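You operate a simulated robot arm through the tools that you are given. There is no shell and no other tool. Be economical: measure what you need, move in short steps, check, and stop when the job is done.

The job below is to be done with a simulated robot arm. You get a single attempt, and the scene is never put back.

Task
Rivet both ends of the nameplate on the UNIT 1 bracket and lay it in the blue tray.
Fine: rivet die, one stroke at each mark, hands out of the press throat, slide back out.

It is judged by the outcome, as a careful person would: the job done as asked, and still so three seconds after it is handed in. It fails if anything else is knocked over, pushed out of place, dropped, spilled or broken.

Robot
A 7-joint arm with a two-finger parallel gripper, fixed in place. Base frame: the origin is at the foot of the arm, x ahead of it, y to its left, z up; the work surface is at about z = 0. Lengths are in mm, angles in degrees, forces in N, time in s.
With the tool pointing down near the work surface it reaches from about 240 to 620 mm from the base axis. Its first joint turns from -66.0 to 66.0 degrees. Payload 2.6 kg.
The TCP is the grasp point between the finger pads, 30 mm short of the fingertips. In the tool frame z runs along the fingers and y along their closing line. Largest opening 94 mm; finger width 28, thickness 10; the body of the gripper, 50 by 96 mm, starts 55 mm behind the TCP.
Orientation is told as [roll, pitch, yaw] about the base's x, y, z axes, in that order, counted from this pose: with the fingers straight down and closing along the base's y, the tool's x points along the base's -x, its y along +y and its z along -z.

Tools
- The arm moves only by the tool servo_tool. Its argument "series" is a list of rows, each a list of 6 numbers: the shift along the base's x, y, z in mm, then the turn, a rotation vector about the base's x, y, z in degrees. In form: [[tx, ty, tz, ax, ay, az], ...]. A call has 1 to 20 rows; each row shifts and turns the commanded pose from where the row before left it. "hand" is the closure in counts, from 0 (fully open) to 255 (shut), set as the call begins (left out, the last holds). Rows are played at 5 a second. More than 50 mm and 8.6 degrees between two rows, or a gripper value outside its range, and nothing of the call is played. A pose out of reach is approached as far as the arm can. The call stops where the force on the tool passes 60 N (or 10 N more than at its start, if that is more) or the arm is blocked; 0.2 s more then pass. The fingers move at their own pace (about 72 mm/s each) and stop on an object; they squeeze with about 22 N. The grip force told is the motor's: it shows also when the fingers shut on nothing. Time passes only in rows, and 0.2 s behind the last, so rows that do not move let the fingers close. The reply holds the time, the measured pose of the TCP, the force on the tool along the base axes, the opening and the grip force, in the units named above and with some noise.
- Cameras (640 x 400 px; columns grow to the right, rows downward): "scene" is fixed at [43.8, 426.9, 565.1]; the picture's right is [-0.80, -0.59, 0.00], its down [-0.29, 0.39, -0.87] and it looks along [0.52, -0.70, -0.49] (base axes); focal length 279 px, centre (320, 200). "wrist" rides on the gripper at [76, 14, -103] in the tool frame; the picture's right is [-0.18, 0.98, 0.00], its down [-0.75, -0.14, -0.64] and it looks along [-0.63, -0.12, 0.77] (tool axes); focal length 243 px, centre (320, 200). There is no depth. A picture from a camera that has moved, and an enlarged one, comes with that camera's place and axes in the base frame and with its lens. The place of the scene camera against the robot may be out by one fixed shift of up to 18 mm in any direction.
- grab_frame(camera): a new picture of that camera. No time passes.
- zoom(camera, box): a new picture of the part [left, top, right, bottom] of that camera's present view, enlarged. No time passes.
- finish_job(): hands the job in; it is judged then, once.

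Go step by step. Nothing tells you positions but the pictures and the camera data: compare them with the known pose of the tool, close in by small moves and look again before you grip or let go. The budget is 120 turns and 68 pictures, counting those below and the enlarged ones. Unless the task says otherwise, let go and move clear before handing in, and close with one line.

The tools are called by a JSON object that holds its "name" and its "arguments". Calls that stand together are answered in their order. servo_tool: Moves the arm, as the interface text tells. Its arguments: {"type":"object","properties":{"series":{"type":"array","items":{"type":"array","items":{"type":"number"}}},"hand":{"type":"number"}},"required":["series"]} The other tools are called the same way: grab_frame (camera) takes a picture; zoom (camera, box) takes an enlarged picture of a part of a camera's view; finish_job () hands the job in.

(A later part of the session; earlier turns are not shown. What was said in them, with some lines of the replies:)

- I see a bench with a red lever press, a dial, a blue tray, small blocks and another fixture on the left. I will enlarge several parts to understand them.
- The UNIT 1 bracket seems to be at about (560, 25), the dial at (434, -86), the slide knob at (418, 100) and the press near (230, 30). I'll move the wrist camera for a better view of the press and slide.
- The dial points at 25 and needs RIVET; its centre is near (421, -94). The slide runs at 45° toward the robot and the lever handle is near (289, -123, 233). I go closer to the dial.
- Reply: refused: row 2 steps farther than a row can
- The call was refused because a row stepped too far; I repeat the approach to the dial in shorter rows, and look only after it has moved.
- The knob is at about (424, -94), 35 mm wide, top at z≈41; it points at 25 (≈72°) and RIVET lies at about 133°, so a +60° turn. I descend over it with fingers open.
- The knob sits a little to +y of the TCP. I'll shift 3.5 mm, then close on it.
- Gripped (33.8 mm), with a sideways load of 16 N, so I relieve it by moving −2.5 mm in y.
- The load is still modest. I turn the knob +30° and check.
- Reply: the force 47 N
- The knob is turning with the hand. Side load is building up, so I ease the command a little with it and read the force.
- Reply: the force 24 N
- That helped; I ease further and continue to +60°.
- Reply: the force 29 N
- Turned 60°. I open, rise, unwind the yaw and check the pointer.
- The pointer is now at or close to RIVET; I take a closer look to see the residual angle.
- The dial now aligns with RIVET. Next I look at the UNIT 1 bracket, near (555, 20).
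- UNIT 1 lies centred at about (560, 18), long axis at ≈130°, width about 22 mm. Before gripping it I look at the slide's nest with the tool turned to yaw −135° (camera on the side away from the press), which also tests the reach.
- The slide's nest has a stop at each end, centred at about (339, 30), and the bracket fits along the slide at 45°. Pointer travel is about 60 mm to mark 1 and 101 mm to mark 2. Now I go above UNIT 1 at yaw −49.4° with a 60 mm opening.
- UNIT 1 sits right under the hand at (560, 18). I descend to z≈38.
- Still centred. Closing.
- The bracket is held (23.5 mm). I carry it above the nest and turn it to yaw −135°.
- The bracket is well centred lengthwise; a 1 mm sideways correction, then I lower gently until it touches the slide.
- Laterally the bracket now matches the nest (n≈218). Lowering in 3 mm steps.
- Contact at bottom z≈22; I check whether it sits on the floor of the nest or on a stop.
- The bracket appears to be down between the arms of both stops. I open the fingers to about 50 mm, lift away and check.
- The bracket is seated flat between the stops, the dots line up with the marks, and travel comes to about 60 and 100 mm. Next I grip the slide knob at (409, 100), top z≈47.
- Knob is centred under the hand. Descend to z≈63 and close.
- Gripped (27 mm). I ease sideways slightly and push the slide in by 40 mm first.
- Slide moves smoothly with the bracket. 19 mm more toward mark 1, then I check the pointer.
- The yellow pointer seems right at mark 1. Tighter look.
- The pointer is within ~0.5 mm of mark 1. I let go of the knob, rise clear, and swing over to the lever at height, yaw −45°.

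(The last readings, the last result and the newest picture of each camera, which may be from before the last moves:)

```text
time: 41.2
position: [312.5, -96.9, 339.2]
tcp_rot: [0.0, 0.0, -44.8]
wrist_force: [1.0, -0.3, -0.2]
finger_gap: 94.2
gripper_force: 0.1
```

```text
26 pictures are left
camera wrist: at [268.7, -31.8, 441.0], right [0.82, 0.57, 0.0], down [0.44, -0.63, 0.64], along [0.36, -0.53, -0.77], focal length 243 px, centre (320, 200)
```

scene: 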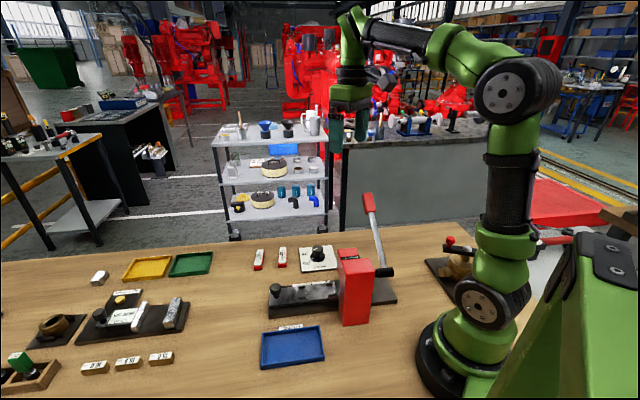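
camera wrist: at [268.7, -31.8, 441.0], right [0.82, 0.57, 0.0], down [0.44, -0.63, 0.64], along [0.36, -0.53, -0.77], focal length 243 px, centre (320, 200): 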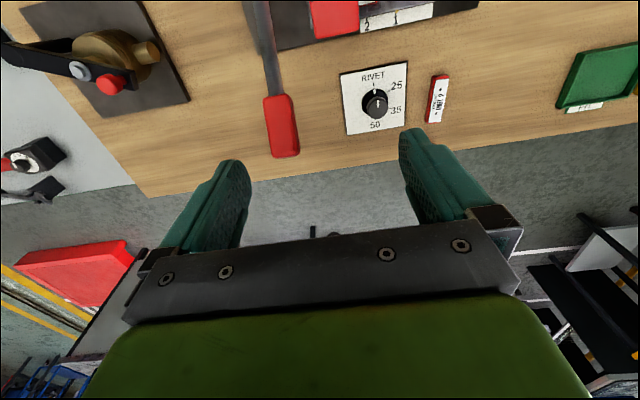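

The lever handle is centred near (290, -124, 233), about 24 mm wide, leaning to the dial side at ~45°. I move over it and come down around it with open fingers.

{"name": "servo_tool", "arguments": {"series": [[-12, -13.5, 0, 0, 0, 0], [-11, -13.5, 0, 0, 0, 0], [0, 0, -40, 0, 0, 0], [0, 0, 0, 0, 0, 0]]}}

{"name": "grab_frame", "arguments": {"camera": "wrist"}}

{"name": "grab_frame", "arguments": {"camera": "scene"}}

```text
time: 42.2
position: [289.0, -122.1, 300.1]
tcp_rot: [0.1, 0.1, -44.9]
wrist_force: [0.4, -0.8, 0.0]
finger_gap: 94.1
gripper_force: 0.1
```

```text
25 pictures are left
camera wrist: at [244.7, -57.7, 402.2], right [0.82, 0.57, 0.0], down [0.43, -0.63, 0.64], along [0.36, -0.53, -0.77], focal length 243 px, centre (320, 200)
```

wrist: 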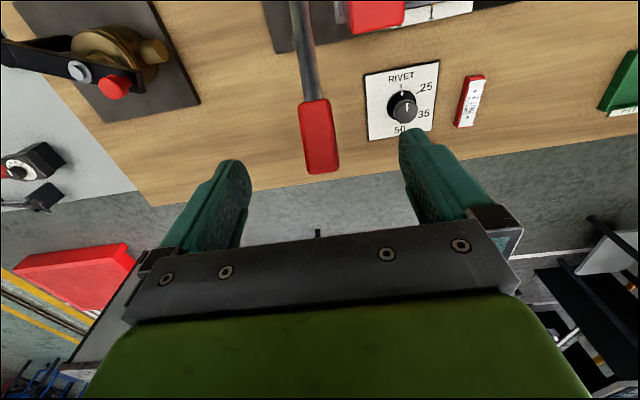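

```text
24 pictures are left
```

scene: 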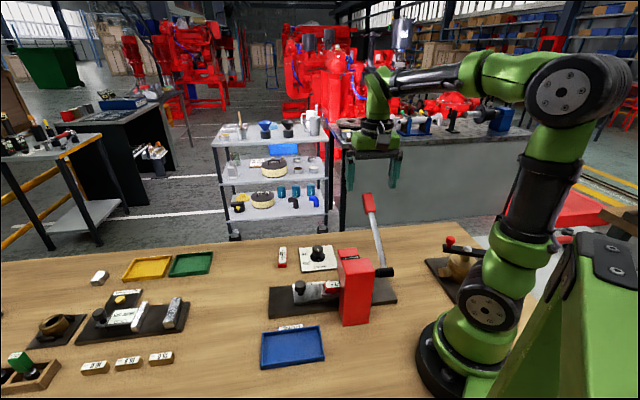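

{"name": "servo_tool", "arguments": {"series": [[1, -3, -30, 0, 0, 0], [0, 0, -25, 0, 0, 0], [0, 0, -12, 0, 0, 0], [0, 0, 0, 0, 0, 0]]}}

{"name": "grab_frame", "arguments": {"camera": "wrist"}}

```text
time: 43.2
position: [291.8, -126.1, 231.8]
tcp_rot: [-0.1, 0.1, -44.9]
wrist_force: [0.0, -0.4, -0.5]
finger_gap: 94.0
gripper_force: 0.1
```

```text
23 pictures are left
camera wrist: at [247.0, -61.4, 334.7], right [0.82, 0.57, 0.0], down [0.43, -0.63, 0.64], along [0.36, -0.53, -0.77], focal length 243 px, centre (320, 200)
```

wrist: 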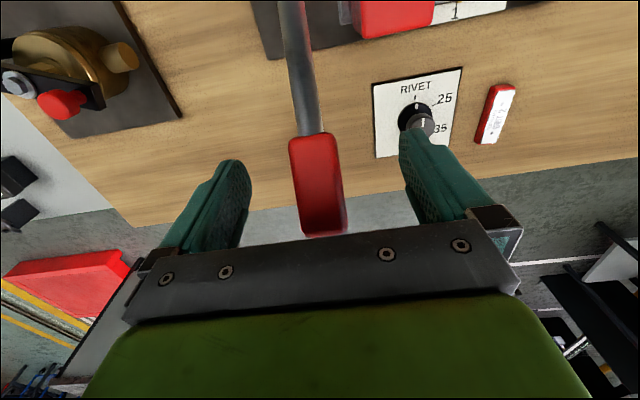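

Handle centre ≈ (287, -124, 235), between the fingers. Small correction and close.

{"name": "servo_tool", "arguments": {"series": [[-4, 2, 0, 0, 0, 0], [0, 0, 0, 0, 0, 0]]}}

{"name": "servo_tool", "arguments": {"hand": 255, "series": [[0, 0, 0, 0, 0, 0], [0, 0, 0, 0, 0, 0], [0, 0, 0, 0, 0, 0], [0, 0, 0, 0, 0, 0]]}}

```text
time: 43.8
position: [288.3, -124.3, 231.0]
tcp_rot: [0.0, 0.0, -44.7]
wrist_force: [0.6, 0.5, 0.0]
finger_gap: 93.6
gripper_force: 0.1
```

```text
time: 44.8
position: [288.7, -124.5, 231.8]
tcp_rot: [0.1, -0.1, -44.8]
wrist_force: [8.9, 6.0, -1.2]
finger_gap: 30.0
gripper_force: 45.3
```

Gripped (30 mm). I try the first 10 mm of the stroke along the tangent (towards the dial side and down) and read the force.

{"name": "servo_tool", "arguments": {"series": [[2.6, -2.6, -3.3, 0, 0, 0], [2.6, -2.6, -3.3, 0, 0, 0], [0, 0, 0, 0, 0, 0]]}}

```text
time: 45.6
position: [291.9, -127.6, 223.9]
tcp_rot: [0.0, 0.6, -44.9]
wrist_force: [-10.0, 25.0, -10.2]
finger_gap: 30.3
gripper_force: 44.6
```

The lever resists going sideways and pulls down, so the path is steeper. I ease back sideways and go more downward.

{"name": "servo_tool", "arguments": {"series": [[-2, 2, -1, 0, 0, 0], [0, 0, -5, 0, 0, 0], [0, 0, 0, 0, 0, 0]]}}

```text
time: 46.4
position: [293.2, -128.8, 222.8]
tcp_rot: [0.3, -0.7, -45.0]
wrist_force: [23.7, 7.9, 17.2]
finger_gap: 30.2
gripper_force: 45.4
```

{"name": "servo_tool", "arguments": {"series": [[2.4, -2.4, -2.5, 0, 0, 0], [2.4, -2.4, -2.5, 0, 0, 0], [0, 0, 0, 0, 0, 0]]}}

```text
time: 47.2
position: [295.7, -132.2, 214.7]
tcp_rot: [0.3, 0.2, -44.9]
wrist_force: [19.2, 15.6, 12.6]
finger_gap: 30.7
gripper_force: 45.7
```

Good: the lever follows, now with a sideways load along the hub axis only; I ease that and continue along the arc.

{"name": "servo_tool", "arguments": {"series": [[1, 1, 0, 0, 0, 0], [1.6, -1.6, -4.5, 0, 0, 0], [1.6, -1.6, -4.5, 0, 0, 0], [1.3, -1.3, -4.6, 0, 0, 0], [1.3, -1.3, -4.6, 0, 0, 0], [0, 0, 0, 0, 0, 0]]}}

```text
time: 48.6
position: [301.4, -135.9, 195.2]
tcp_rot: [0.0, 0.1, -45.1]
wrist_force: [-5.0, 11.8, 5.8]
finger_gap: 30.3
gripper_force: 44.8
```

{"name": "servo_tool", "arguments": {"series": [[-0.3, 0.3, -4.9, 0, 0, 0], [0.6, -0.6, -4.9, 0, 0, 0], [0.5, -0.5, -5, 0, 0, 0], [0.4, -0.4, -5, 0, 0, 0], [0, 0, 0, 0, 0, 0]]}}

```text
time: 49.8
position: [304.4, -141.4, 178.8]
tcp_rot: [0.0, -0.6, -44.8]
wrist_force: [12.4, -20.9, 12.4]
finger_gap: 30.3
gripper_force: 44.4
```

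{"name": "servo_tool", "arguments": {"series": [[1.2, -1.2, -2, 0, 0, 0], [0.9, -0.9, -4.9, 0, 0, 0], [0.8, -0.8, -4.9, 0, 0, 0], [0.6, -0.6, -5, 0, 0, 0], [0.5, -0.5, -5, 0, 0, 0], [0, 0, 0, 0, 0, 0]]}}

```text
time: 51.2
position: [306.0, -143.7, 153.8]
tcp_rot: [-0.2, 0.1, -44.9]
wrist_force: [-13.7, -12.7, 12.1]
finger_gap: 30.3
gripper_force: 45.0
```

{"name": "servo_tool", "arguments": {"series": [[-0.6, -0.6, -3, 0, 0, 0], [0.3, -0.3, -5, 0, 0, 0], [0.2, -0.2, -5, 0, 0, 0], [0, 0, -5, 0, 0, 0], [0, 0, -5, 0, 0, 0], [0, 0, 0, 0, 0, 0]]}}

{"name": "zoom", "arguments": {"camera": "scene", "box": [260, 180, 420, 320]}}

```text
time: 52.6
position: [306.8, -143.7, 130.4]
tcp_rot: [0.1, 0.1, -44.8]
wrist_force: [-8.2, -5.8, 12.5]
finger_gap: 30.4
gripper_force: 45.4
```

```text
2.86 times, centred on (340, 250) of scene
camera zoom: at [43.7, 426.9, 565.1], right [-0.8, -0.59, 0.0], down [-0.29, 0.39, -0.87], along [0.52, -0.7, -0.49], focal length 797 px, centre (263, 57)
```

zoom: 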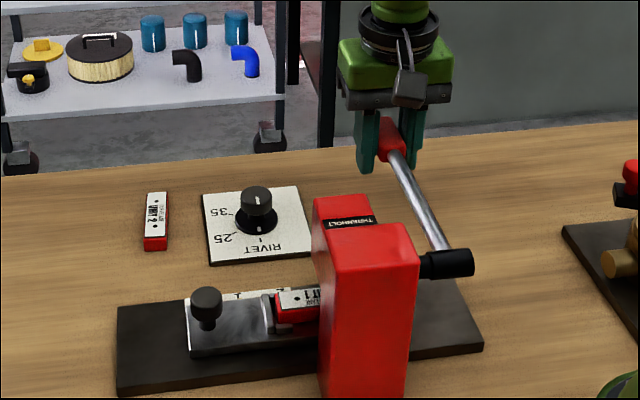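

The lever is now about level and the bracket steady. I continue down in small steps looking for the end stop.

{"name": "servo_tool", "arguments": {"series": [[0, 0, -5, 0, 0, 0], [-0.2, 0.2, -5, 0, 0, 0], [-0.3, 0.3, -5, 0, 0, 0], [0, 0, 0, 0, 0, 0]]}}

```text
time: 53.6
position: [308.2, -143.7, 118.8]
tcp_rot: [0.0, -0.4, -44.8]
wrist_force: [-9.2, -7.3, 33.9]
finger_gap: 30.6
gripper_force: 45.2
```

{"name": "servo_tool", "arguments": {"series": [[-0.2, 0.2, -3, 0, 0, 0], [0, 0, 0, 0, 0, 0]]}}

```text
time: 54.2
position: [308.5, -143.2, 114.2]
tcp_rot: [0.0, -0.3, -44.8]
wrist_force: [-4.7, -12.1, 33.6]
finger_gap: 30.5
gripper_force: 45.2
```

{"name": "servo_tool", "arguments": {"series": [[-0.2, 0.2, -3, 0, 0, 0], [-0.2, 0.2, -3, 0, 0, 0], [0, 0, 0, 0, 0, 0]]}}

```text
time: 55.0
position: [308.0, -142.5, 108.6]
tcp_rot: [0.0, -0.2, -44.8]
wrist_force: [-5.9, -13.3, 33.2]
finger_gap: 29.8
gripper_force: 44.8
```

A steady 33 N: the rivet is being formed. Continue to the hard stop.

{"name": "servo_tool", "arguments": {"series": [[-0.4, 0.4, -4, 0, 0, 0], [-0.5, 0.5, -4, 0, 0, 0], [-0.5, 0.5, -4, 0, 0, 0], [0, 0, 0, 0, 0, 0]]}}

```text
time: 56.0
position: [305.9, -141.7, 95.3]
tcp_rot: [0.1, -0.2, -44.8]
wrist_force: [-5.6, -11.2, 33.6]
finger_gap: 30.3
gripper_force: 44.9
```

{"name": "servo_tool", "arguments": {"series": [[-0.6, 0.6, -4, 0, 0, 0], [-0.7, 0.7, -4, 0, 0, 0], [-0.7, 0.7, -4, 0, 0, 0], [0, 0, 0, 0, 0, 0]]}}

{"name": "zoom", "arguments": {"camera": "scene", "box": [260, 180, 420, 320]}}

```text
time: 57.0
position: [304.1, -139.6, 85.0]
tcp_rot: [0.1, -0.1, -44.9]
wrist_force: [-1.9, -12.0, 33.3]
finger_gap: 30.3
gripper_force: 45.1
```

```text
2.86 times, centred on (340, 250) of scene
camera zoom: at [43.7, 426.9, 565.1], right [-0.8, -0.59, 0.0], down [-0.29, 0.39, -0.87], along [0.52, -0.7, -0.49], focal length 797 px, centre (263, 57)
```

zoom: 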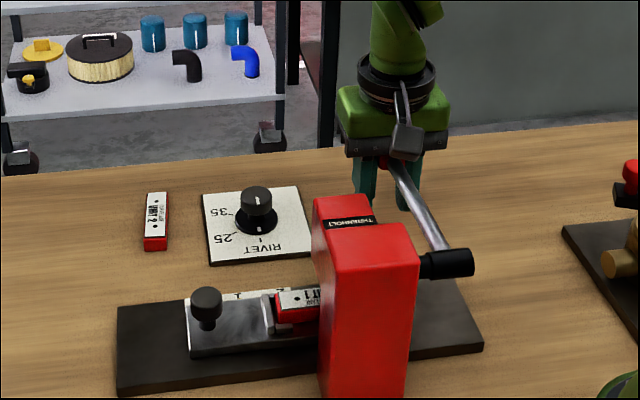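

The picture shows the fingers have slid down along the handle: the lever stopped near z≈119, either at its stop or needing more force. I lower until the palm presses on the handle to confirm the stop.

{"name": "servo_tool", "arguments": {"series": [[0, 0, -3, 0, 0, 0], [0, 0, -3, 0, 0, 0], [0, 0, -2, 0, 0, 0], [0, 0, 0, 0, 0, 0]]}}

```text
time: 57.7
position: [304.3, -138.7, 79.4]
tcp_rot: [0.2, -0.2, -44.9]
wrist_force: [-8.1, 3.4, 15.1]
finger_gap: 30.3
gripper_force: 45.2
stopped in row 3: the force on the tool passed its limit (the readings are from after the stop); the commanded pose is now the measured one
```

The lever is at its hard stop. Now I bring the lever back up along the same arc, still gripped.

{"name": "servo_tool", "arguments": {"series": [[0, 0, 2, 0, 0, 0], [0, 0, 5, 0, 0, 0], [0.3, -0.3, 5, 0, 0, 0], [0.3, -0.3, 5, 0, 0, 0], [0.3, -0.3, 5, 0, 0, 0], [0, 0, 5, 0, 0, 0], [0, 0, 5, 0, 0, 0], [0, 0, 5, 0, 0, 0], [0, 0, 0, 0, 0, 0]]}}

{"name": "zoom", "arguments": {"camera": "scene", "box": [260, 180, 420, 320]}}

```text
time: 59.7
position: [303.9, -138.7, 116.1]
tcp_rot: [0.1, 0.0, -44.9]
wrist_force: [-11.6, 10.4, -5.4]
finger_gap: 30.4
gripper_force: 45.3
```

```text
2.86 times, centred on (340, 250) of scene
camera zoom: at [43.8, 426.9, 565.1], right [-0.8, -0.59, 0.0], down [-0.29, 0.39, -0.87], along [0.52, -0.7, -0.49], focal length 797 px, centre (263, 57)
```

zoom: 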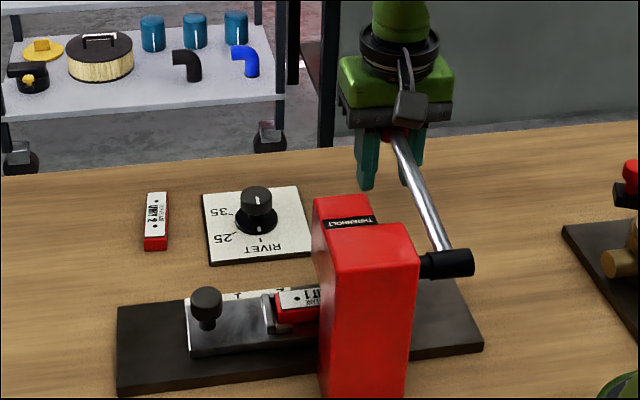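

The lever follows up. I continue back to its rest position.

{"name": "servo_tool", "arguments": {"series": [[-0.5, 0.5, 6, 0, 0, 0], [-0.7, 0.7, 6, 0, 0, 0], [-0.8, 0.8, 6, 0, 0, 0], [-1.0, 1.0, 6, 0, 0, 0], [-1.4, 1.4, 6, 0, 0, 0], [-1.5, 1.5, 6, 0, 0, 0], [-1.7, 1.7, 6, 0, 0, 0], [0, 0, 0, 0, 0, 0]]}}

```text
time: 61.5
position: [298.1, -133.7, 158.3]
tcp_rot: [0.2, -0.4, -44.9]
wrist_force: [1.9, -6.7, -2.9]
finger_gap: 30.3
gripper_force: 44.5
```

{"name": "servo_tool", "arguments": {"series": [[-1.8, 1.8, 5, 0, 0, 0], [-1.8, 1.8, 5, 0, 0, 0], [-2.0, 2.0, 5, 0, 0, 0], [-2.3, 2.3, 5, 0, 0, 0], [-2.4, 2.4, 5, 0, 0, 0], [-2.5, 2.5, 5, 0, 0, 0], [0, 0, 0, 0, 0, 0]]}}

{"name": "zoom", "arguments": {"camera": "scene", "box": [260, 180, 420, 320]}}

```text
time: 63.1
position: [284.5, -120.7, 187.8]
tcp_rot: [0.2, -0.5, -44.9]
wrist_force: [5.5, -19.5, 4.5]
finger_gap: 30.3
gripper_force: 45.0
```

```text
2.86 times, centred on (340, 250) of scene
camera zoom: at [43.8, 426.9, 565.2], right [-0.8, -0.59, 0.0], down [-0.29, 0.39, -0.87], along [0.52, -0.7, -0.49], focal length 797 px, centre (263, 57)
```

zoom: 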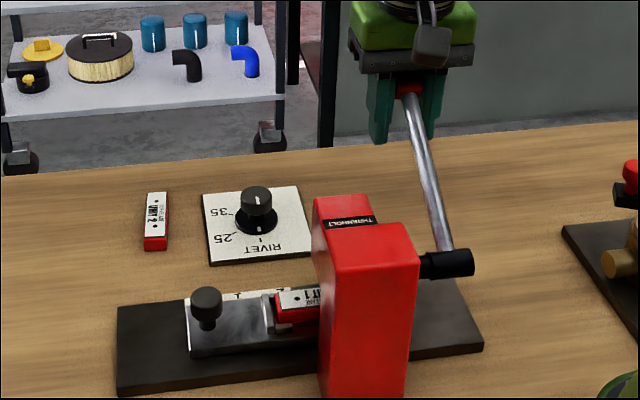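

The lever is back at rest (same place as at the start). I release it, rise, and go back over the slide to inspect the rivet.

{"name": "servo_tool", "arguments": {"hand": 0, "series": [[0, 0, 0, 0, 0, 0], [0, 0, 0, 0, 0, 0], [0, 0, 0, 0, 0, 0], [0, 0, 40, 0, 0, 0], [0, 0, 45, 0, 0, 0], [0, 0, 45, 0, 0, 0], [0, 0, 20, 0, 0, 0], [0, 0, 0, 0, 0, 0]]}}

{"name": "servo_tool", "arguments": {"hand": 110, "series": [[8, 16, 0, 0, 0, -8], [8, 16, 0, 0, 0, -8], [8, 16, 0, 0, 0, -8], [8, 16, 0, 0, 0, -8], [8, 16, 0, 0, 0, -8], [8, 16, 0, 0, 0, -8], [8, 16, 0, 0, 0, -8], [8, 16, 0, 0, 0, -8], [8, 16, 0, 0, 0, -8], [6, 16, 0, 0, 0, -8], [4, 16, -20, 0, 0, -8], [0, 0, -40, 0, 0, -2], [0, 0, -40, 0, 0, 0], [0, 0, 0, 0, 0, 0]]}}

{"name": "grab_frame", "arguments": {"camera": "wrist"}}

```text
time: 64.9
position: [283.9, -120.7, 339.1]
tcp_rot: [0.1, -0.2, -44.8]
wrist_force: [0.1, 0.0, -0.6]
finger_gap: 93.9
gripper_force: 0.2
```

```text
time: 67.9
position: [367.0, 56.9, 237.3]
tcp_rot: [0.2, -0.2, -135.0]
wrist_force: [-0.4, 0.4, -0.3]
finger_gap: 53.6
gripper_force: 0.1
```

```text
18 pictures are left
camera wrist: at [429.4, 102.1, 340.2], right [0.57, -0.82, 0.0], down [-0.63, -0.43, 0.64], along [-0.53, -0.37, -0.77], focal length 243 px, centre (320, 200)
```

wrist: 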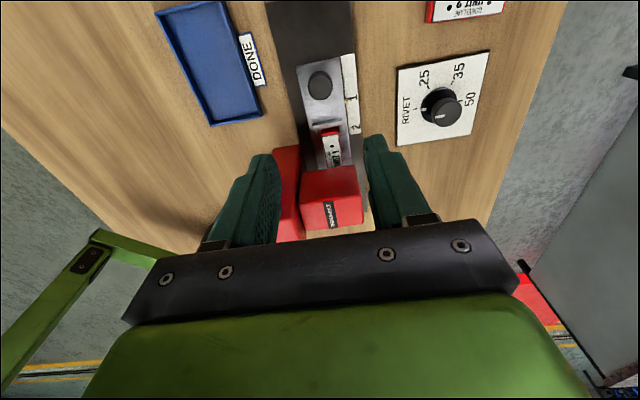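

Slide still at mark 1. I go down to the knob again and grip it.

{"name": "servo_tool", "arguments": {"series": [[0, 0, -45, 0, 0, 0], [0, 0, -45, 0, 0, 0], [0, 0, -45, 0, 0, 0], [0, 0, -26, 0, 0, 0], [0, 0, -12, 0, 0, 0], [0, 0, 0, 0, 0, 0]]}}

{"name": "servo_tool", "arguments": {"hand": 255, "series": [[0, 0, 0, 0, 0, 0], [0, 0, 0, 0, 0, 0], [0, 0, 0, 0, 0, 0]]}}

```text
time: 69.3
position: [366.5, 58.5, 65.9]
tcp_rot: [0.3, -0.1, -134.9]
wrist_force: [0.9, -1.3, 0.7]
finger_gap: 53.7
gripper_force: 0.0
```

```text
time: 70.1
position: [367.4, 56.4, 66.6]
tcp_rot: [0.3, -0.3, -135.0]
wrist_force: [8.4, -7.5, -7.3]
finger_gap: 27.4
gripper_force: 45.1
```

{"name": "servo_tool", "arguments": {"series": [[0.5, -0.5, 0, 0, 0, 0], [-7, -7, 0, 0, 0, 0], [-7, -7, 0, 0, 0, 0], [-7, -7, 0, 0, 0, 0], [-7, -7, 0, 0, 0, 0], [0, 0, 0, 0, 0, 0]]}}

{"name": "zoom", "arguments": {"camera": "scene", "box": [308, 270, 348, 295]}}

```text
time: 71.5
position: [340.9, 29.0, 64.6]
tcp_rot: [0.1, -0.1, -134.9]
wrist_force: [-4.2, 0.7, 25.6]
finger_gap: 27.0
gripper_force: 46.0
```

```text
16.00 times, centred on (328, 282) of scene
camera zoom: at [43.7, 426.9, 565.2], right [-0.8, -0.59, 0.0], down [-0.29, 0.39, -0.87], along [0.52, -0.7, -0.49], focal length 4462 px, centre (192, -1120)
```

zoom: 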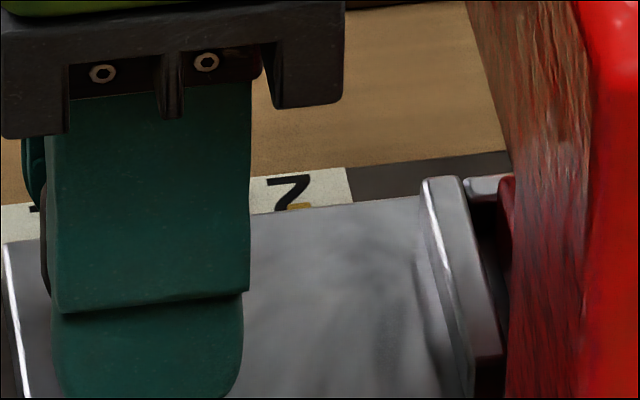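

The pointer stands at mark 2. I release the knob, rise, and return to the lever.

{"name": "servo_tool", "arguments": {"hand": 110, "series": [[0, 0, 0, 0, 0, 0], [0, 0, 0, 0, 0, 0], [0, 0, 20, 0, 0, 0], [0, 0, 45, 0, 0, 0], [0, 0, 45, 0, 0, 0], [0, 0, 45, 0, 0, 0], [0, 0, 45, 0, 0, 0], [0, 0, 45, 0, 0, 0], [0, 0, 30, 0, 0, 0], [0, 0, 0, 0, 0, 0]]}}

{"name": "zoom", "arguments": {"camera": "scene", "box": [308, 270, 348, 295]}}

{"name": "servo_tool", "arguments": {"hand": 0, "series": [[-4.5, -14, 0, 0, 0, 8], [-4.5, -14, 0, 0, 0, 8], [-4.5, -14, 0, 0, 0, 8], [-4.5, -14, 0, 0, 0, 8], [-4.5, -14, 0, 0, 0, 8], [-4.5, -14, 0, 0, 0, 8], [-4.5, -14, 0, 0, 0, 8], [-4.5, -14, 0, 0, 0, 8], [-4.5, -14, 0, 0, 0, 8], [-4.5, -14, 0, 0, 0, 8], [-4.5, -13, 0, 0, 0, 8], [0, 0, 0, 0, 0, 2], [0, 0, 0, 0, 0, 0]]}}

```text
time: 73.7
position: [340.0, 26.8, 342.7]
tcp_rot: [0.2, -0.1, -134.9]
wrist_force: [0.7, 0.1, -0.9]
finger_gap: 53.8
gripper_force: 0.1
```

```text
16.00 times, centred on (328, 282) of scene
camera zoom: at [43.8, 426.9, 565.1], right [-0.8, -0.59, 0.0], down [-0.29, 0.39, -0.87], along [0.52, -0.7, -0.49], focal length 4462 px, centre (192, -1120)
```

zoom: 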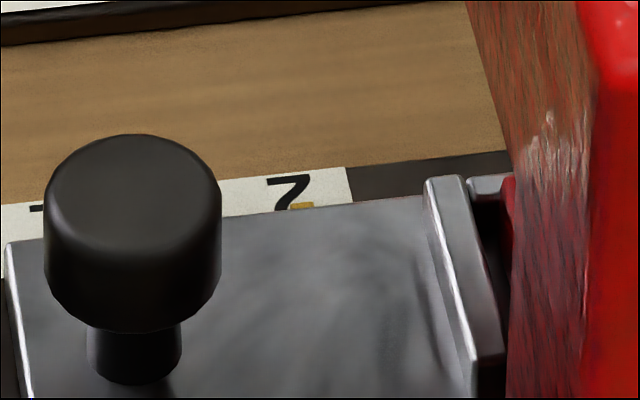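

```text
time: 76.5
position: [289.3, -126.5, 339.2]
tcp_rot: [0.2, -0.2, -44.9]
wrist_force: [-0.2, -0.4, 0.0]
finger_gap: 93.7
gripper_force: 0.1
```

Slide stayed on mark 2. I come down around the lever handle, with a check picture.

{"name": "servo_tool", "arguments": {"series": [[-1, 2, -45, 0, 0, 0], [0, 0, -40, 0, 0, 0], [0, 0, -22, 0, 0, 0], [0, 0, 0, 0, 0, 0]]}}

{"name": "grab_frame", "arguments": {"camera": "wrist"}}

```text
time: 77.5
position: [288.4, -122.5, 231.4]
tcp_rot: [0.2, -0.2, -44.8]
wrist_force: [-0.4, -0.5, -0.7]
finger_gap: 94.0
gripper_force: 0.2
```

```text
15 pictures are left
camera wrist: at [243.2, -57.5, 334.4], right [0.82, 0.57, 0.0], down [0.43, -0.63, 0.64], along [0.37, -0.53, -0.77], focal length 243 px, centre (320, 200)
```

wrist: 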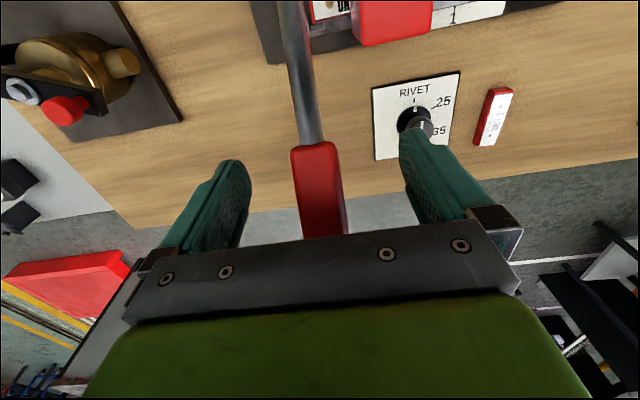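

Handle is where it was. Close, then repeat the stroke along the known arc.

{"name": "servo_tool", "arguments": {"hand": 255, "series": [[0, 0, 0, 0, 0, 0], [0, 0, 0, 0, 0, 0], [0, 0, 0, 0, 0, 0], [0, 0, 0, 0, 0, 0]]}}

{"name": "servo_tool", "arguments": {"series": [[2.1, -2.1, -4.2, 0, 0, 0], [2, -2, -4.2, 0, 0, 0], [1.9, -1.9, -4.3, 0, 0, 0], [1.8, -1.8, -4.4, 0, 0, 0], [0, 0, 0, 0, 0, 0]]}}

```text
time: 78.5
position: [288.9, -122.9, 232.0]
tcp_rot: [0.2, -0.2, -45.1]
wrist_force: [-11.3, -7.8, 0.5]
finger_gap: 30.0
gripper_force: 45.4
```

```text
time: 79.7
position: [296.5, -130.8, 215.3]
tcp_rot: [0.1, -0.2, -45.0]
wrist_force: [-24.3, -7.7, 4.3]
finger_gap: 30.5
gripper_force: 45.4
```

{"name": "servo_tool", "arguments": {"series": [[-0.7, -0.7, 0, 0, 0, 0], [1, -1, -5, 0, 0, 0], [1.2, -1.2, -5, 0, 0, 0], [1.1, -1.1, -5, 0, 0, 0], [1, -1, -5, 0, 0, 0], [0.9, -0.9, -5, 0, 0, 0], [0.9, -0.9, -5, 0, 0, 0], [0.8, -0.8, -5, 0, 0, 0], [0, 0, 0, 0, 0, 0]]}}

```text
time: 81.7
position: [304.0, -138.7, 182.5]
tcp_rot: [0.3, -0.4, -44.9]
wrist_force: [10.0, -14.5, 13.0]
finger_gap: 30.2
gripper_force: 45.3
```

{"name": "servo_tool", "arguments": {"series": [[1.2, -1.2, -4, 0, 0, 0], [0.7, -0.7, -5, 0, 0, 0], [0.6, -0.6, -5, 0, 0, 0], [0.5, -0.5, -5, 0, 0, 0], [0.4, -0.4, -5, 0, 0, 0], [0.3, -0.3, -5, 0, 0, 0], [0, 0, 0, 0, 0, 0]]}}

{"name": "servo_tool", "arguments": {"series": [[0.2, -0.2, -5, 0, 0, 0], [0.2, -0.2, -5, 0, 0, 0], [0, 0, -5, 0, 0, 0], [0, 0, -5, 0, 0, 0], [0, 0, 0, 0, 0, 0]]}}

```text
time: 83.3
position: [305.4, -142.0, 152.4]
tcp_rot: [0.4, -0.1, -44.9]
wrist_force: [3.9, 3.2, 12.8]
finger_gap: 30.4
gripper_force: 44.7
```

```text
time: 84.5
position: [307.2, -142.6, 131.4]
tcp_rot: [0.2, -0.2, -44.8]
wrist_force: [8.4, 6.0, 13.4]
finger_gap: 30.4
gripper_force: 44.8
```

{"name": "servo_tool", "arguments": {"series": [[0, 0, -4, 0, 0, 0], [0, 0, -4, 0, 0, 0], [0, 0, -4, 0, 0, 0], [-0.1, 0.1, -4, 0, 0, 0], [-0.2, 0.2, -4, 0, 0, 0], [-0.3, 0.3, -4, 0, 0, 0], [-0.4, 0.4, -4, 0, 0, 0], [-0.5, 0.5, -4, 0, 0, 0], [-0.6, 0.6, -4, 0, 0, 0], [-0.6, 0.6, -4, 0, 0, 0], [-0.6, 0.6, -4, 0, 0, 0], [0, 0, 0, 0, 0, 0]]}}

{"name": "servo_tool", "arguments": {"series": [[0, 0, -3, 0, 0, 0], [0, 0, -2, 0, 0, 0], [0, 0, -2, 0, 0, 0], [0, 0, -2, 0, 0, 0], [0, 0, 0, 0, 0, 0]]}}

```text
time: 87.1
position: [306.3, -140.8, 89.4]
tcp_rot: [0.3, -0.7, -45.0]
wrist_force: [10.8, -6.5, 31.2]
finger_gap: 30.1
gripper_force: 45.2
```

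```text
time: 88.3
position: [304.0, -140.2, 79.4]
tcp_rot: [0.3, -0.3, -44.9]
wrist_force: [-0.3, 2.4, 36.3]
finger_gap: 30.5
gripper_force: 45.1
```

{"name": "servo_tool", "arguments": {"series": [[0, 0, -2, 0, 0, 0], [0, 0, -2, 0, 0, 0], [0, 0, 0, 0, 0, 0]]}}

```text
time: 88.7
position: [303.6, -139.3, 78.7]
tcp_rot: [0.4, -0.4, -45.0]
wrist_force: [-9.0, 4.4, 13.8]
finger_gap: 30.3
gripper_force: 45.5
stopped in row 2: the force on the tool passed its limit (the readings are from after the stop); the commanded pose is now the measured one
```

The lever hit the same hard stop (palm contact at z≈79). I return it along the arc to rest.

{"name": "servo_tool", "arguments": {"series": [[0, 0, 3, 0, 0, 0], [0, 0, 5, 0, 0, 0], [0.3, -0.3, 5, 0, 0, 0], [0.3, -0.3, 5, 0, 0, 0], [0.3, -0.3, 5, 0, 0, 0], [0, 0, 5, 0, 0, 0], [0, 0, 5, 0, 0, 0], [0, 0, 5, 0, 0, 0], [-0.5, 0.5, 6, 0, 0, 0], [-0.7, 0.7, 6, 0, 0, 0], [-0.8, 0.8, 6, 0, 0, 0], [-1.0, 1.0, 6, 0, 0, 0], [-1.4, 1.4, 6, 0, 0, 0], [-1.5, 1.5, 6, 0, 0, 0], [-1.7, 1.7, 6, 0, 0, 0], [0, 0, 0, 0, 0, 0]]}}

{"name": "servo_tool", "arguments": {"series": [[-1.8, 1.8, 5, 0, 0, 0], [-1.8, 1.8, 5, 0, 0, 0], [-2.0, 2.0, 5, 0, 0, 0], [-2.3, 2.3, 5, 0, 0, 0], [-2.4, 2.4, 5, 0, 0, 0], [-2.5, 2.5, 5, 0, 0, 0], [0, 0, 0, 0, 0, 0]]}}

{"name": "zoom", "arguments": {"camera": "scene", "box": [260, 180, 420, 320]}}

```text
time: 92.1
position: [297.3, -132.7, 159.8]
tcp_rot: [0.4, -0.6, -45.0]
wrist_force: [5.2, -6.8, -3.3]
finger_gap: 30.3
gripper_force: 44.5
```

```text
time: 93.7
position: [285.0, -121.6, 189.3]
tcp_rot: [0.5, -0.7, -45.0]
wrist_force: [10.8, -14.2, 1.0]
finger_gap: 30.5
gripper_force: 44.8
```

```text
2.86 times, centred on (340, 250) of scene
camera zoom: at [43.8, 426.9, 565.1], right [-0.8, -0.59, 0.0], down [-0.29, 0.39, -0.87], along [0.52, -0.7, -0.49], focal length 797 px, centre (263, 57)
```

zoom: 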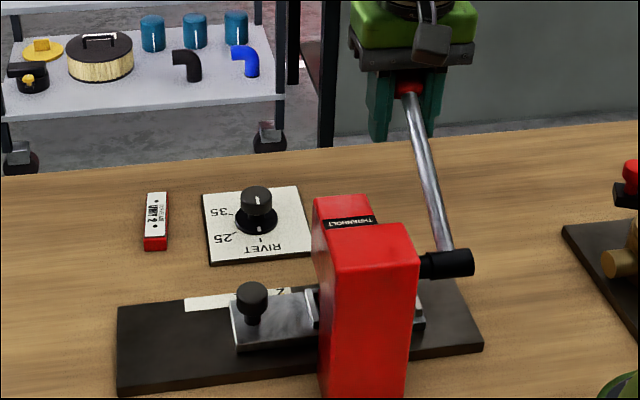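

Lever is back at rest. Release, rise, and go to the slide knob at about (340, 28).

{"name": "servo_tool", "arguments": {"hand": 0, "series": [[0, 0, 0, 0, 0, 0], [0, 0, 0, 0, 0, 0], [0, 0, 0, 0, 0, 0], [0, 0, 40, 0, 0, 0], [0, 0, 45, 0, 0, 0], [0, 0, 45, 0, 0, 0], [0, 0, 20, 0, 0, 0], [0, 0, 0, 0, 0, 0]]}}

{"name": "servo_tool", "arguments": {"hand": 110, "series": [[5, 13.6, 0, 0, 0, -8], [5, 13.6, 0, 0, 0, -8], [5, 13.6, 0, 0, 0, -8], [5, 13.6, 0, 0, 0, -8], [5, 13.6, 0, 0, 0, -8], [5, 13.6, 0, 0, 0, -8], [5, 13.6, 0, 0, 0, -8], [5, 13.6, 0, 0, 0, -8], [5, 13.6, 0, 0, 0, -8], [5, 13.6, 0, 0, 0, -8], [5, 13.6, -20, 0, 0, -8], [0, 0, -40, 0, 0, -2], [0, 0, -40, 0, 0, 0], [0, 0, -40, 0, 0, 0], [0, 0, -40, 0, 0, 0], [0, 0, -40, 0, 0, 0], [0, 0, -30, 0, 0, 0], [0, 0, 0, 0, 0, 0]]}}

{"name": "grab_frame", "arguments": {"camera": "wrist"}}

```text
time: 95.5
position: [284.5, -120.5, 338.6]
tcp_rot: [0.3, -0.3, -45.1]
wrist_force: [-0.5, 0.1, -0.3]
finger_gap: 93.8
gripper_force: 0.0
```

```text
time: 99.3
position: [339.6, 28.0, 85.7]
tcp_rot: [0.5, -0.3, -135.1]
wrist_force: [-0.4, -0.2, -0.1]
finger_gap: 53.6
gripper_force: 0.0
```

```text
13 pictures are left
camera wrist: at [402.7, 73.9, 188.2], right [0.56, -0.83, 0.01], down [-0.63, -0.43, 0.64], along [-0.53, -0.37, -0.76], focal length 243 px, centre (320, 200)
```

wrist: 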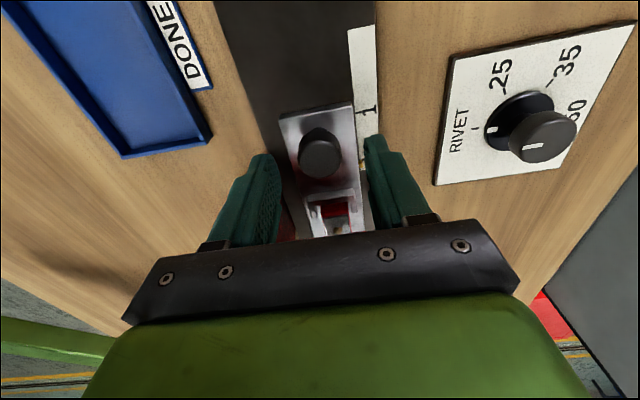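

Knob is centred between the fingers. I grip it and pull the slide fully out (100 mm).

{"name": "servo_tool", "arguments": {"series": [[0, 0, -20, 0, 0, 0], [0, 0, 0, 0, 0, 0]]}}

{"name": "servo_tool", "arguments": {"hand": 255, "series": [[0, 0, 0, 0, 0, 0], [0, 0, 0, 0, 0, 0], [0, 0, 0, 0, 0, 0]]}}

{"name": "servo_tool", "arguments": {"series": [[7, 7, 0, 0, 0, 0], [7, 7, 0, 0, 0, 0], [7, 7, 0, 0, 0, 0], [7, 7, 0, 0, 0, 0], [7, 7, 0, 0, 0, 0], [7, 7, 0, 0, 0, 0], [7, 7, 0, 0, 0, 0], [7, 7, 0, 0, 0, 0], [7, 7, 0, 0, 0, 0], [7, 7, 0, 0, 0, 0], [0, 0, 0, 0, 0, 0]]}}

{"name": "zoom", "arguments": {"camera": "scene", "box": [250, 240, 410, 340]}}

```text
time: 99.9
position: [339.6, 29.5, 66.4]
tcp_rot: [0.4, -0.3, -135.0]
wrist_force: [-0.4, -0.1, -0.5]
finger_gap: 53.4
gripper_force: 0.0
```

```text
time: 100.7
position: [339.0, 29.6, 67.6]
tcp_rot: [0.4, -0.3, -135.0]
wrist_force: [5.8, -4.0, -7.6]
finger_gap: 27.3
gripper_force: 45.1
```

```text
time: 103.1
position: [409.8, 99.0, 68.6]
tcp_rot: [0.4, -0.4, -135.0]
wrist_force: [15.3, -12.9, -23.3]
finger_gap: 27.0
gripper_force: 45.5
```

```text
4.00 times, centred on (330, 290) of scene
camera zoom: at [43.9, 426.9, 565.1], right [-0.8, -0.59, 0.0], down [-0.29, 0.39, -0.87], along [0.52, -0.7, -0.49], focal length 1115 px, centre (280, -160)
```

zoom: 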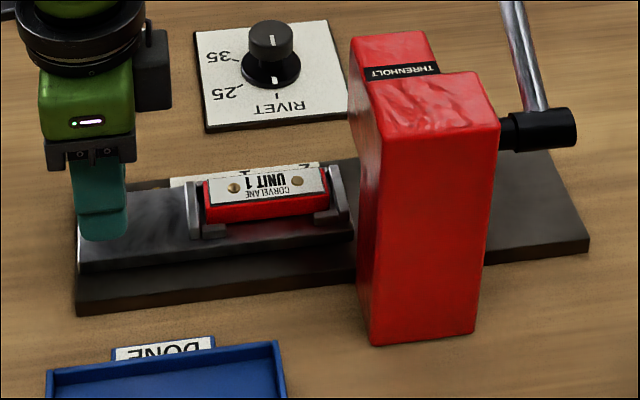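

Both ends now show brass rivets and the slide is back out. I release the knob, and move over the bracket.

{"name": "servo_tool", "arguments": {"hand": 110, "series": [[0.7, 0.7, 0, 0, 0, 0], [0, 0, 0, 0, 0, 0], [0, 0, 0, 0, 0, 0], [0, 0, 30, 0, 0, 0], [0, 0, 40, 0, 0, 0], [-24, -24, 0, 0, 0, 0], [-24, -24, 0, 0, 0, 0], [-21.5, -22, 0, 0, 0, 0], [0, 0, -35, 0, 0, 0], [0, 0, 0, 0, 0, 0]]}}

{"name": "zoom", "arguments": {"camera": "wrist", "box": [230, 20, 390, 230]}}

```text
time: 105.3
position: [341.2, 30.2, 104.3]
tcp_rot: [0.5, -0.3, -135.0]
wrist_force: [0.7, 0.5, -0.2]
finger_gap: 53.7
gripper_force: 0.1
```

```text
1.90 times, centred on (310, 125) of wrist
camera zoom: at [404.5, 76.1, 205.8], right [0.57, -0.82, 0.01], down [-0.63, -0.43, 0.65], along [-0.53, -0.37, -0.76], focal length 462 px, centre (339, 343)
```

zoom: 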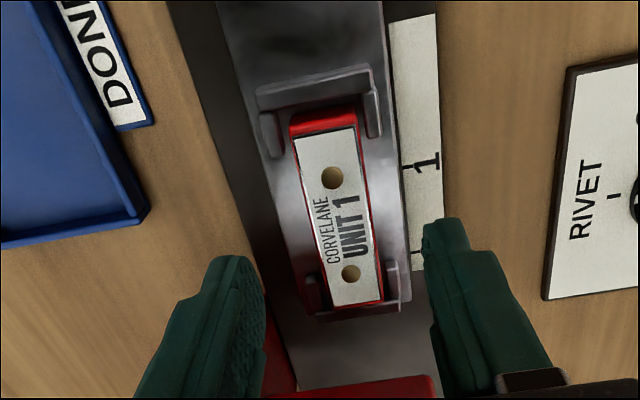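

Rivets look clean. Bracket is under the hand; descend and grip.

{"name": "servo_tool", "arguments": {"series": [[0, 0, -20, 0, 0, 0], [0, 0, -15, 0, 0, 0], [0, 0, -6.5, 0, 0, 0], [0, 0, 0, 0, 0, 0]]}}

{"name": "servo_tool", "arguments": {"hand": 255, "series": [[0, 0, 0, 0, 0, 0], [0, 0, 0, 0, 0, 0], [0, 0, 0, 0, 0, 0]]}}

{"name": "servo_tool", "arguments": {"series": [[0, 0, 8, 0, 0, 0], [0, 0, 8, 0, 0, 0], [0, 0, 20, 0, 0, 0], [0, 0, 30, 0, 0, 0], [0, 0, 0, 0, 0, 0]]}}

{"name": "grab_frame", "arguments": {"camera": "wrist"}}

```text
time: 106.3
position: [341.2, 30.8, 61.6]
tcp_rot: [0.4, -0.3, -135.0]
wrist_force: [-0.1, -0.1, 0.6]
finger_gap: 53.4
gripper_force: 0.1
```

```text
time: 107.1
position: [340.8, 30.9, 61.9]
tcp_rot: [0.4, -0.4, -134.9]
wrist_force: [-0.2, -0.1, 0.7]
finger_gap: 23.6
gripper_force: 21.6
```

```text
time: 108.3
position: [341.3, 30.0, 129.1]
tcp_rot: [0.3, -0.3, -134.9]
wrist_force: [-0.1, -0.8, -1.2]
finger_gap: 23.9
gripper_force: 22.2
```

```text
10 pictures are left
camera wrist: at [404.0, 75.7, 230.9], right [0.56, -0.83, 0.01], down [-0.63, -0.43, 0.65], along [-0.53, -0.37, -0.76], focal length 243 px, centre (320, 200)
```

wrist: 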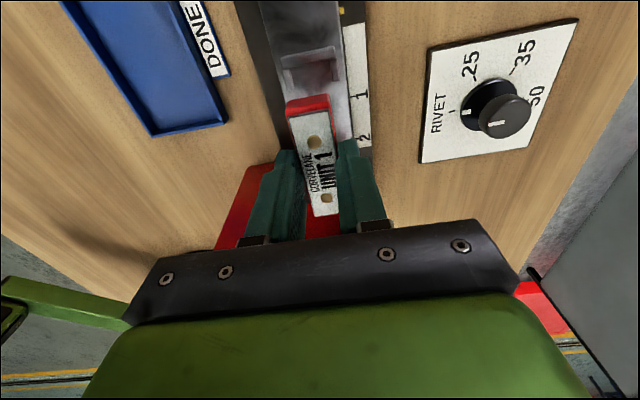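

Held. I carry it over to the tray centre, about (296, 169).

{"name": "servo_tool", "arguments": {"series": [[-6, 28, 0, 0, 0, 0], [-8, 28, 0, 0, 0, 0], [-10, 28, 0, 0, 0, 0], [-10, 28, 0, 0, 0, 0], [-11, 27, 0, 0, 0, 0], [0, 0, -30, 0, 0, 0], [0, 0, 0, 0, 0, 0]]}}

{"name": "grab_frame", "arguments": {"camera": "wrist"}}

{"name": "zoom", "arguments": {"camera": "scene", "box": [230, 270, 390, 370]}}

```text
time: 109.9
position: [296.8, 168.9, 99.4]
tcp_rot: [0.3, -0.4, -135.0]
wrist_force: [0.8, 1.2, -1.7]
finger_gap: 23.9
gripper_force: 21.9
```

```text
9 pictures are left
camera wrist: at [359.8, 215.1, 201.6], right [0.56, -0.83, 0.01], down [-0.63, -0.43, 0.65], along [-0.53, -0.37, -0.76], focal length 243 px, centre (320, 200)
```

wrist: 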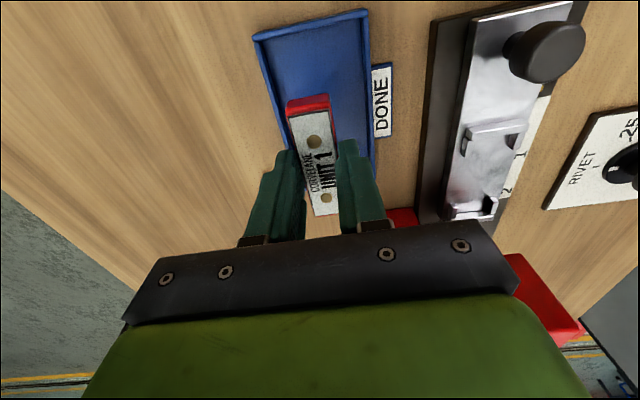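

```text
4.00 times, centred on (310, 320) of scene
camera zoom: at [43.8, 426.9, 565.1], right [-0.8, -0.59, 0.0], down [-0.29, 0.39, -0.87], along [0.52, -0.7, -0.49], focal length 1115 px, centre (360, -280)
```

zoom: 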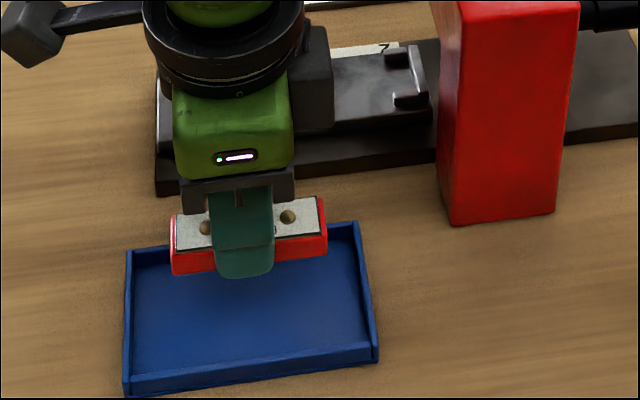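

The bracket is right above the tray centre and parallel to it. Lowering.

{"name": "servo_tool", "arguments": {"series": [[1.4, -1.4, -25, 0, 0, 0], [0, 0, -20, 0, 0, 0], [0, 0, -10, 0, 0, 0], [0, 0, 0, 0, 0, 0]]}}

{"name": "servo_tool", "arguments": {"series": [[0, 0, -2, 0, 0, 0], [0, 0, -2, 0, 0, 0], [0, 0, 0, 0, 0, 0]]}}

```text
time: 110.9
position: [297.6, 167.7, 43.0]
tcp_rot: [0.4, -0.3, -134.9]
wrist_force: [1.0, -0.2, -2.3]
finger_gap: 23.8
gripper_force: 22.1
```

```text
time: 111.7
position: [297.9, 166.2, 40.2]
tcp_rot: [0.4, -0.2, -135.0]
wrist_force: [-4.8, -1.2, 17.5]
finger_gap: 23.9
gripper_force: 21.5
```

Touching the tray floor (17 N). I open just enough (about 36 mm) to stay inside the tray walls, then rise straight up.

{"name": "servo_tool", "arguments": {"hand": 157, "series": [[0, 0, 1, 0, 0, 0], [0, 0, 0, 0, 0, 0], [0, 0, 0, 0, 0, 0], [0, 0, 10, 0, 0, 0], [0, 0, 30, 0, 0, 0], [0, 0, 45, 0, 0, 0], [0, 0, 45, 0, 0, 0], [0, 0, 45, 0, 0, 0], [0, 0, 0, 0, 0, 0]]}}

{"name": "zoom", "arguments": {"camera": "scene", "box": [230, 230, 410, 370]}}

{"name": "grab_frame", "arguments": {"camera": "scene"}}

```text
time: 113.7
position: [297.9, 166.9, 217.5]
tcp_rot: [0.4, -0.2, -135.0]
wrist_force: [1.0, -0.3, 0.1]
finger_gap: 36.2
gripper_force: 0.1
```

```text
2.86 times, centred on (320, 300) of scene
camera zoom: at [43.8, 426.9, 565.1], right [-0.8, -0.59, 0.0], down [-0.29, 0.39, -0.87], along [0.52, -0.7, -0.49], focal length 797 px, centre (320, -86)
```

zoom: 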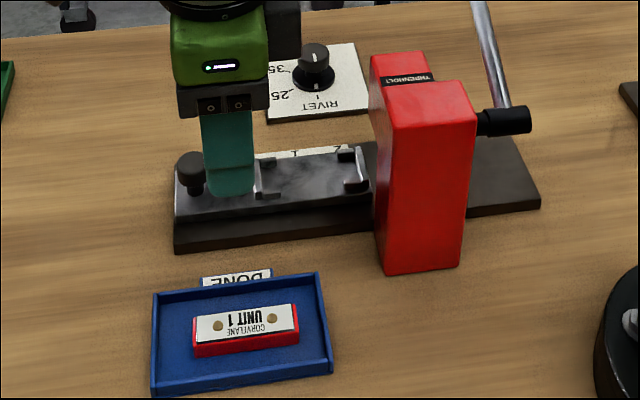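

```text
6 pictures are left
```

scene: 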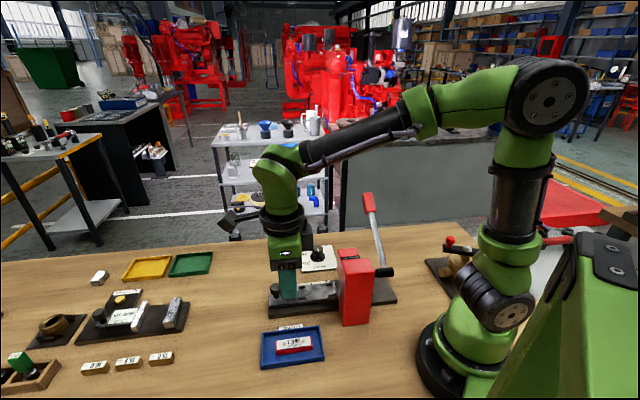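

The riveted UNIT 1 bracket lies flat in the blue tray, the slide is out, the lever is at rest, and the hand is clear. I hand the job in.

{"name": "finish_job", "arguments": {}}

```text
The job is handed in.
```

The UNIT 1 nameplate is riveted at both ends, with the rivet die set and one stroke at each mark. The slide is back out, the bracket lies in the blue tray, and the job is handed in.
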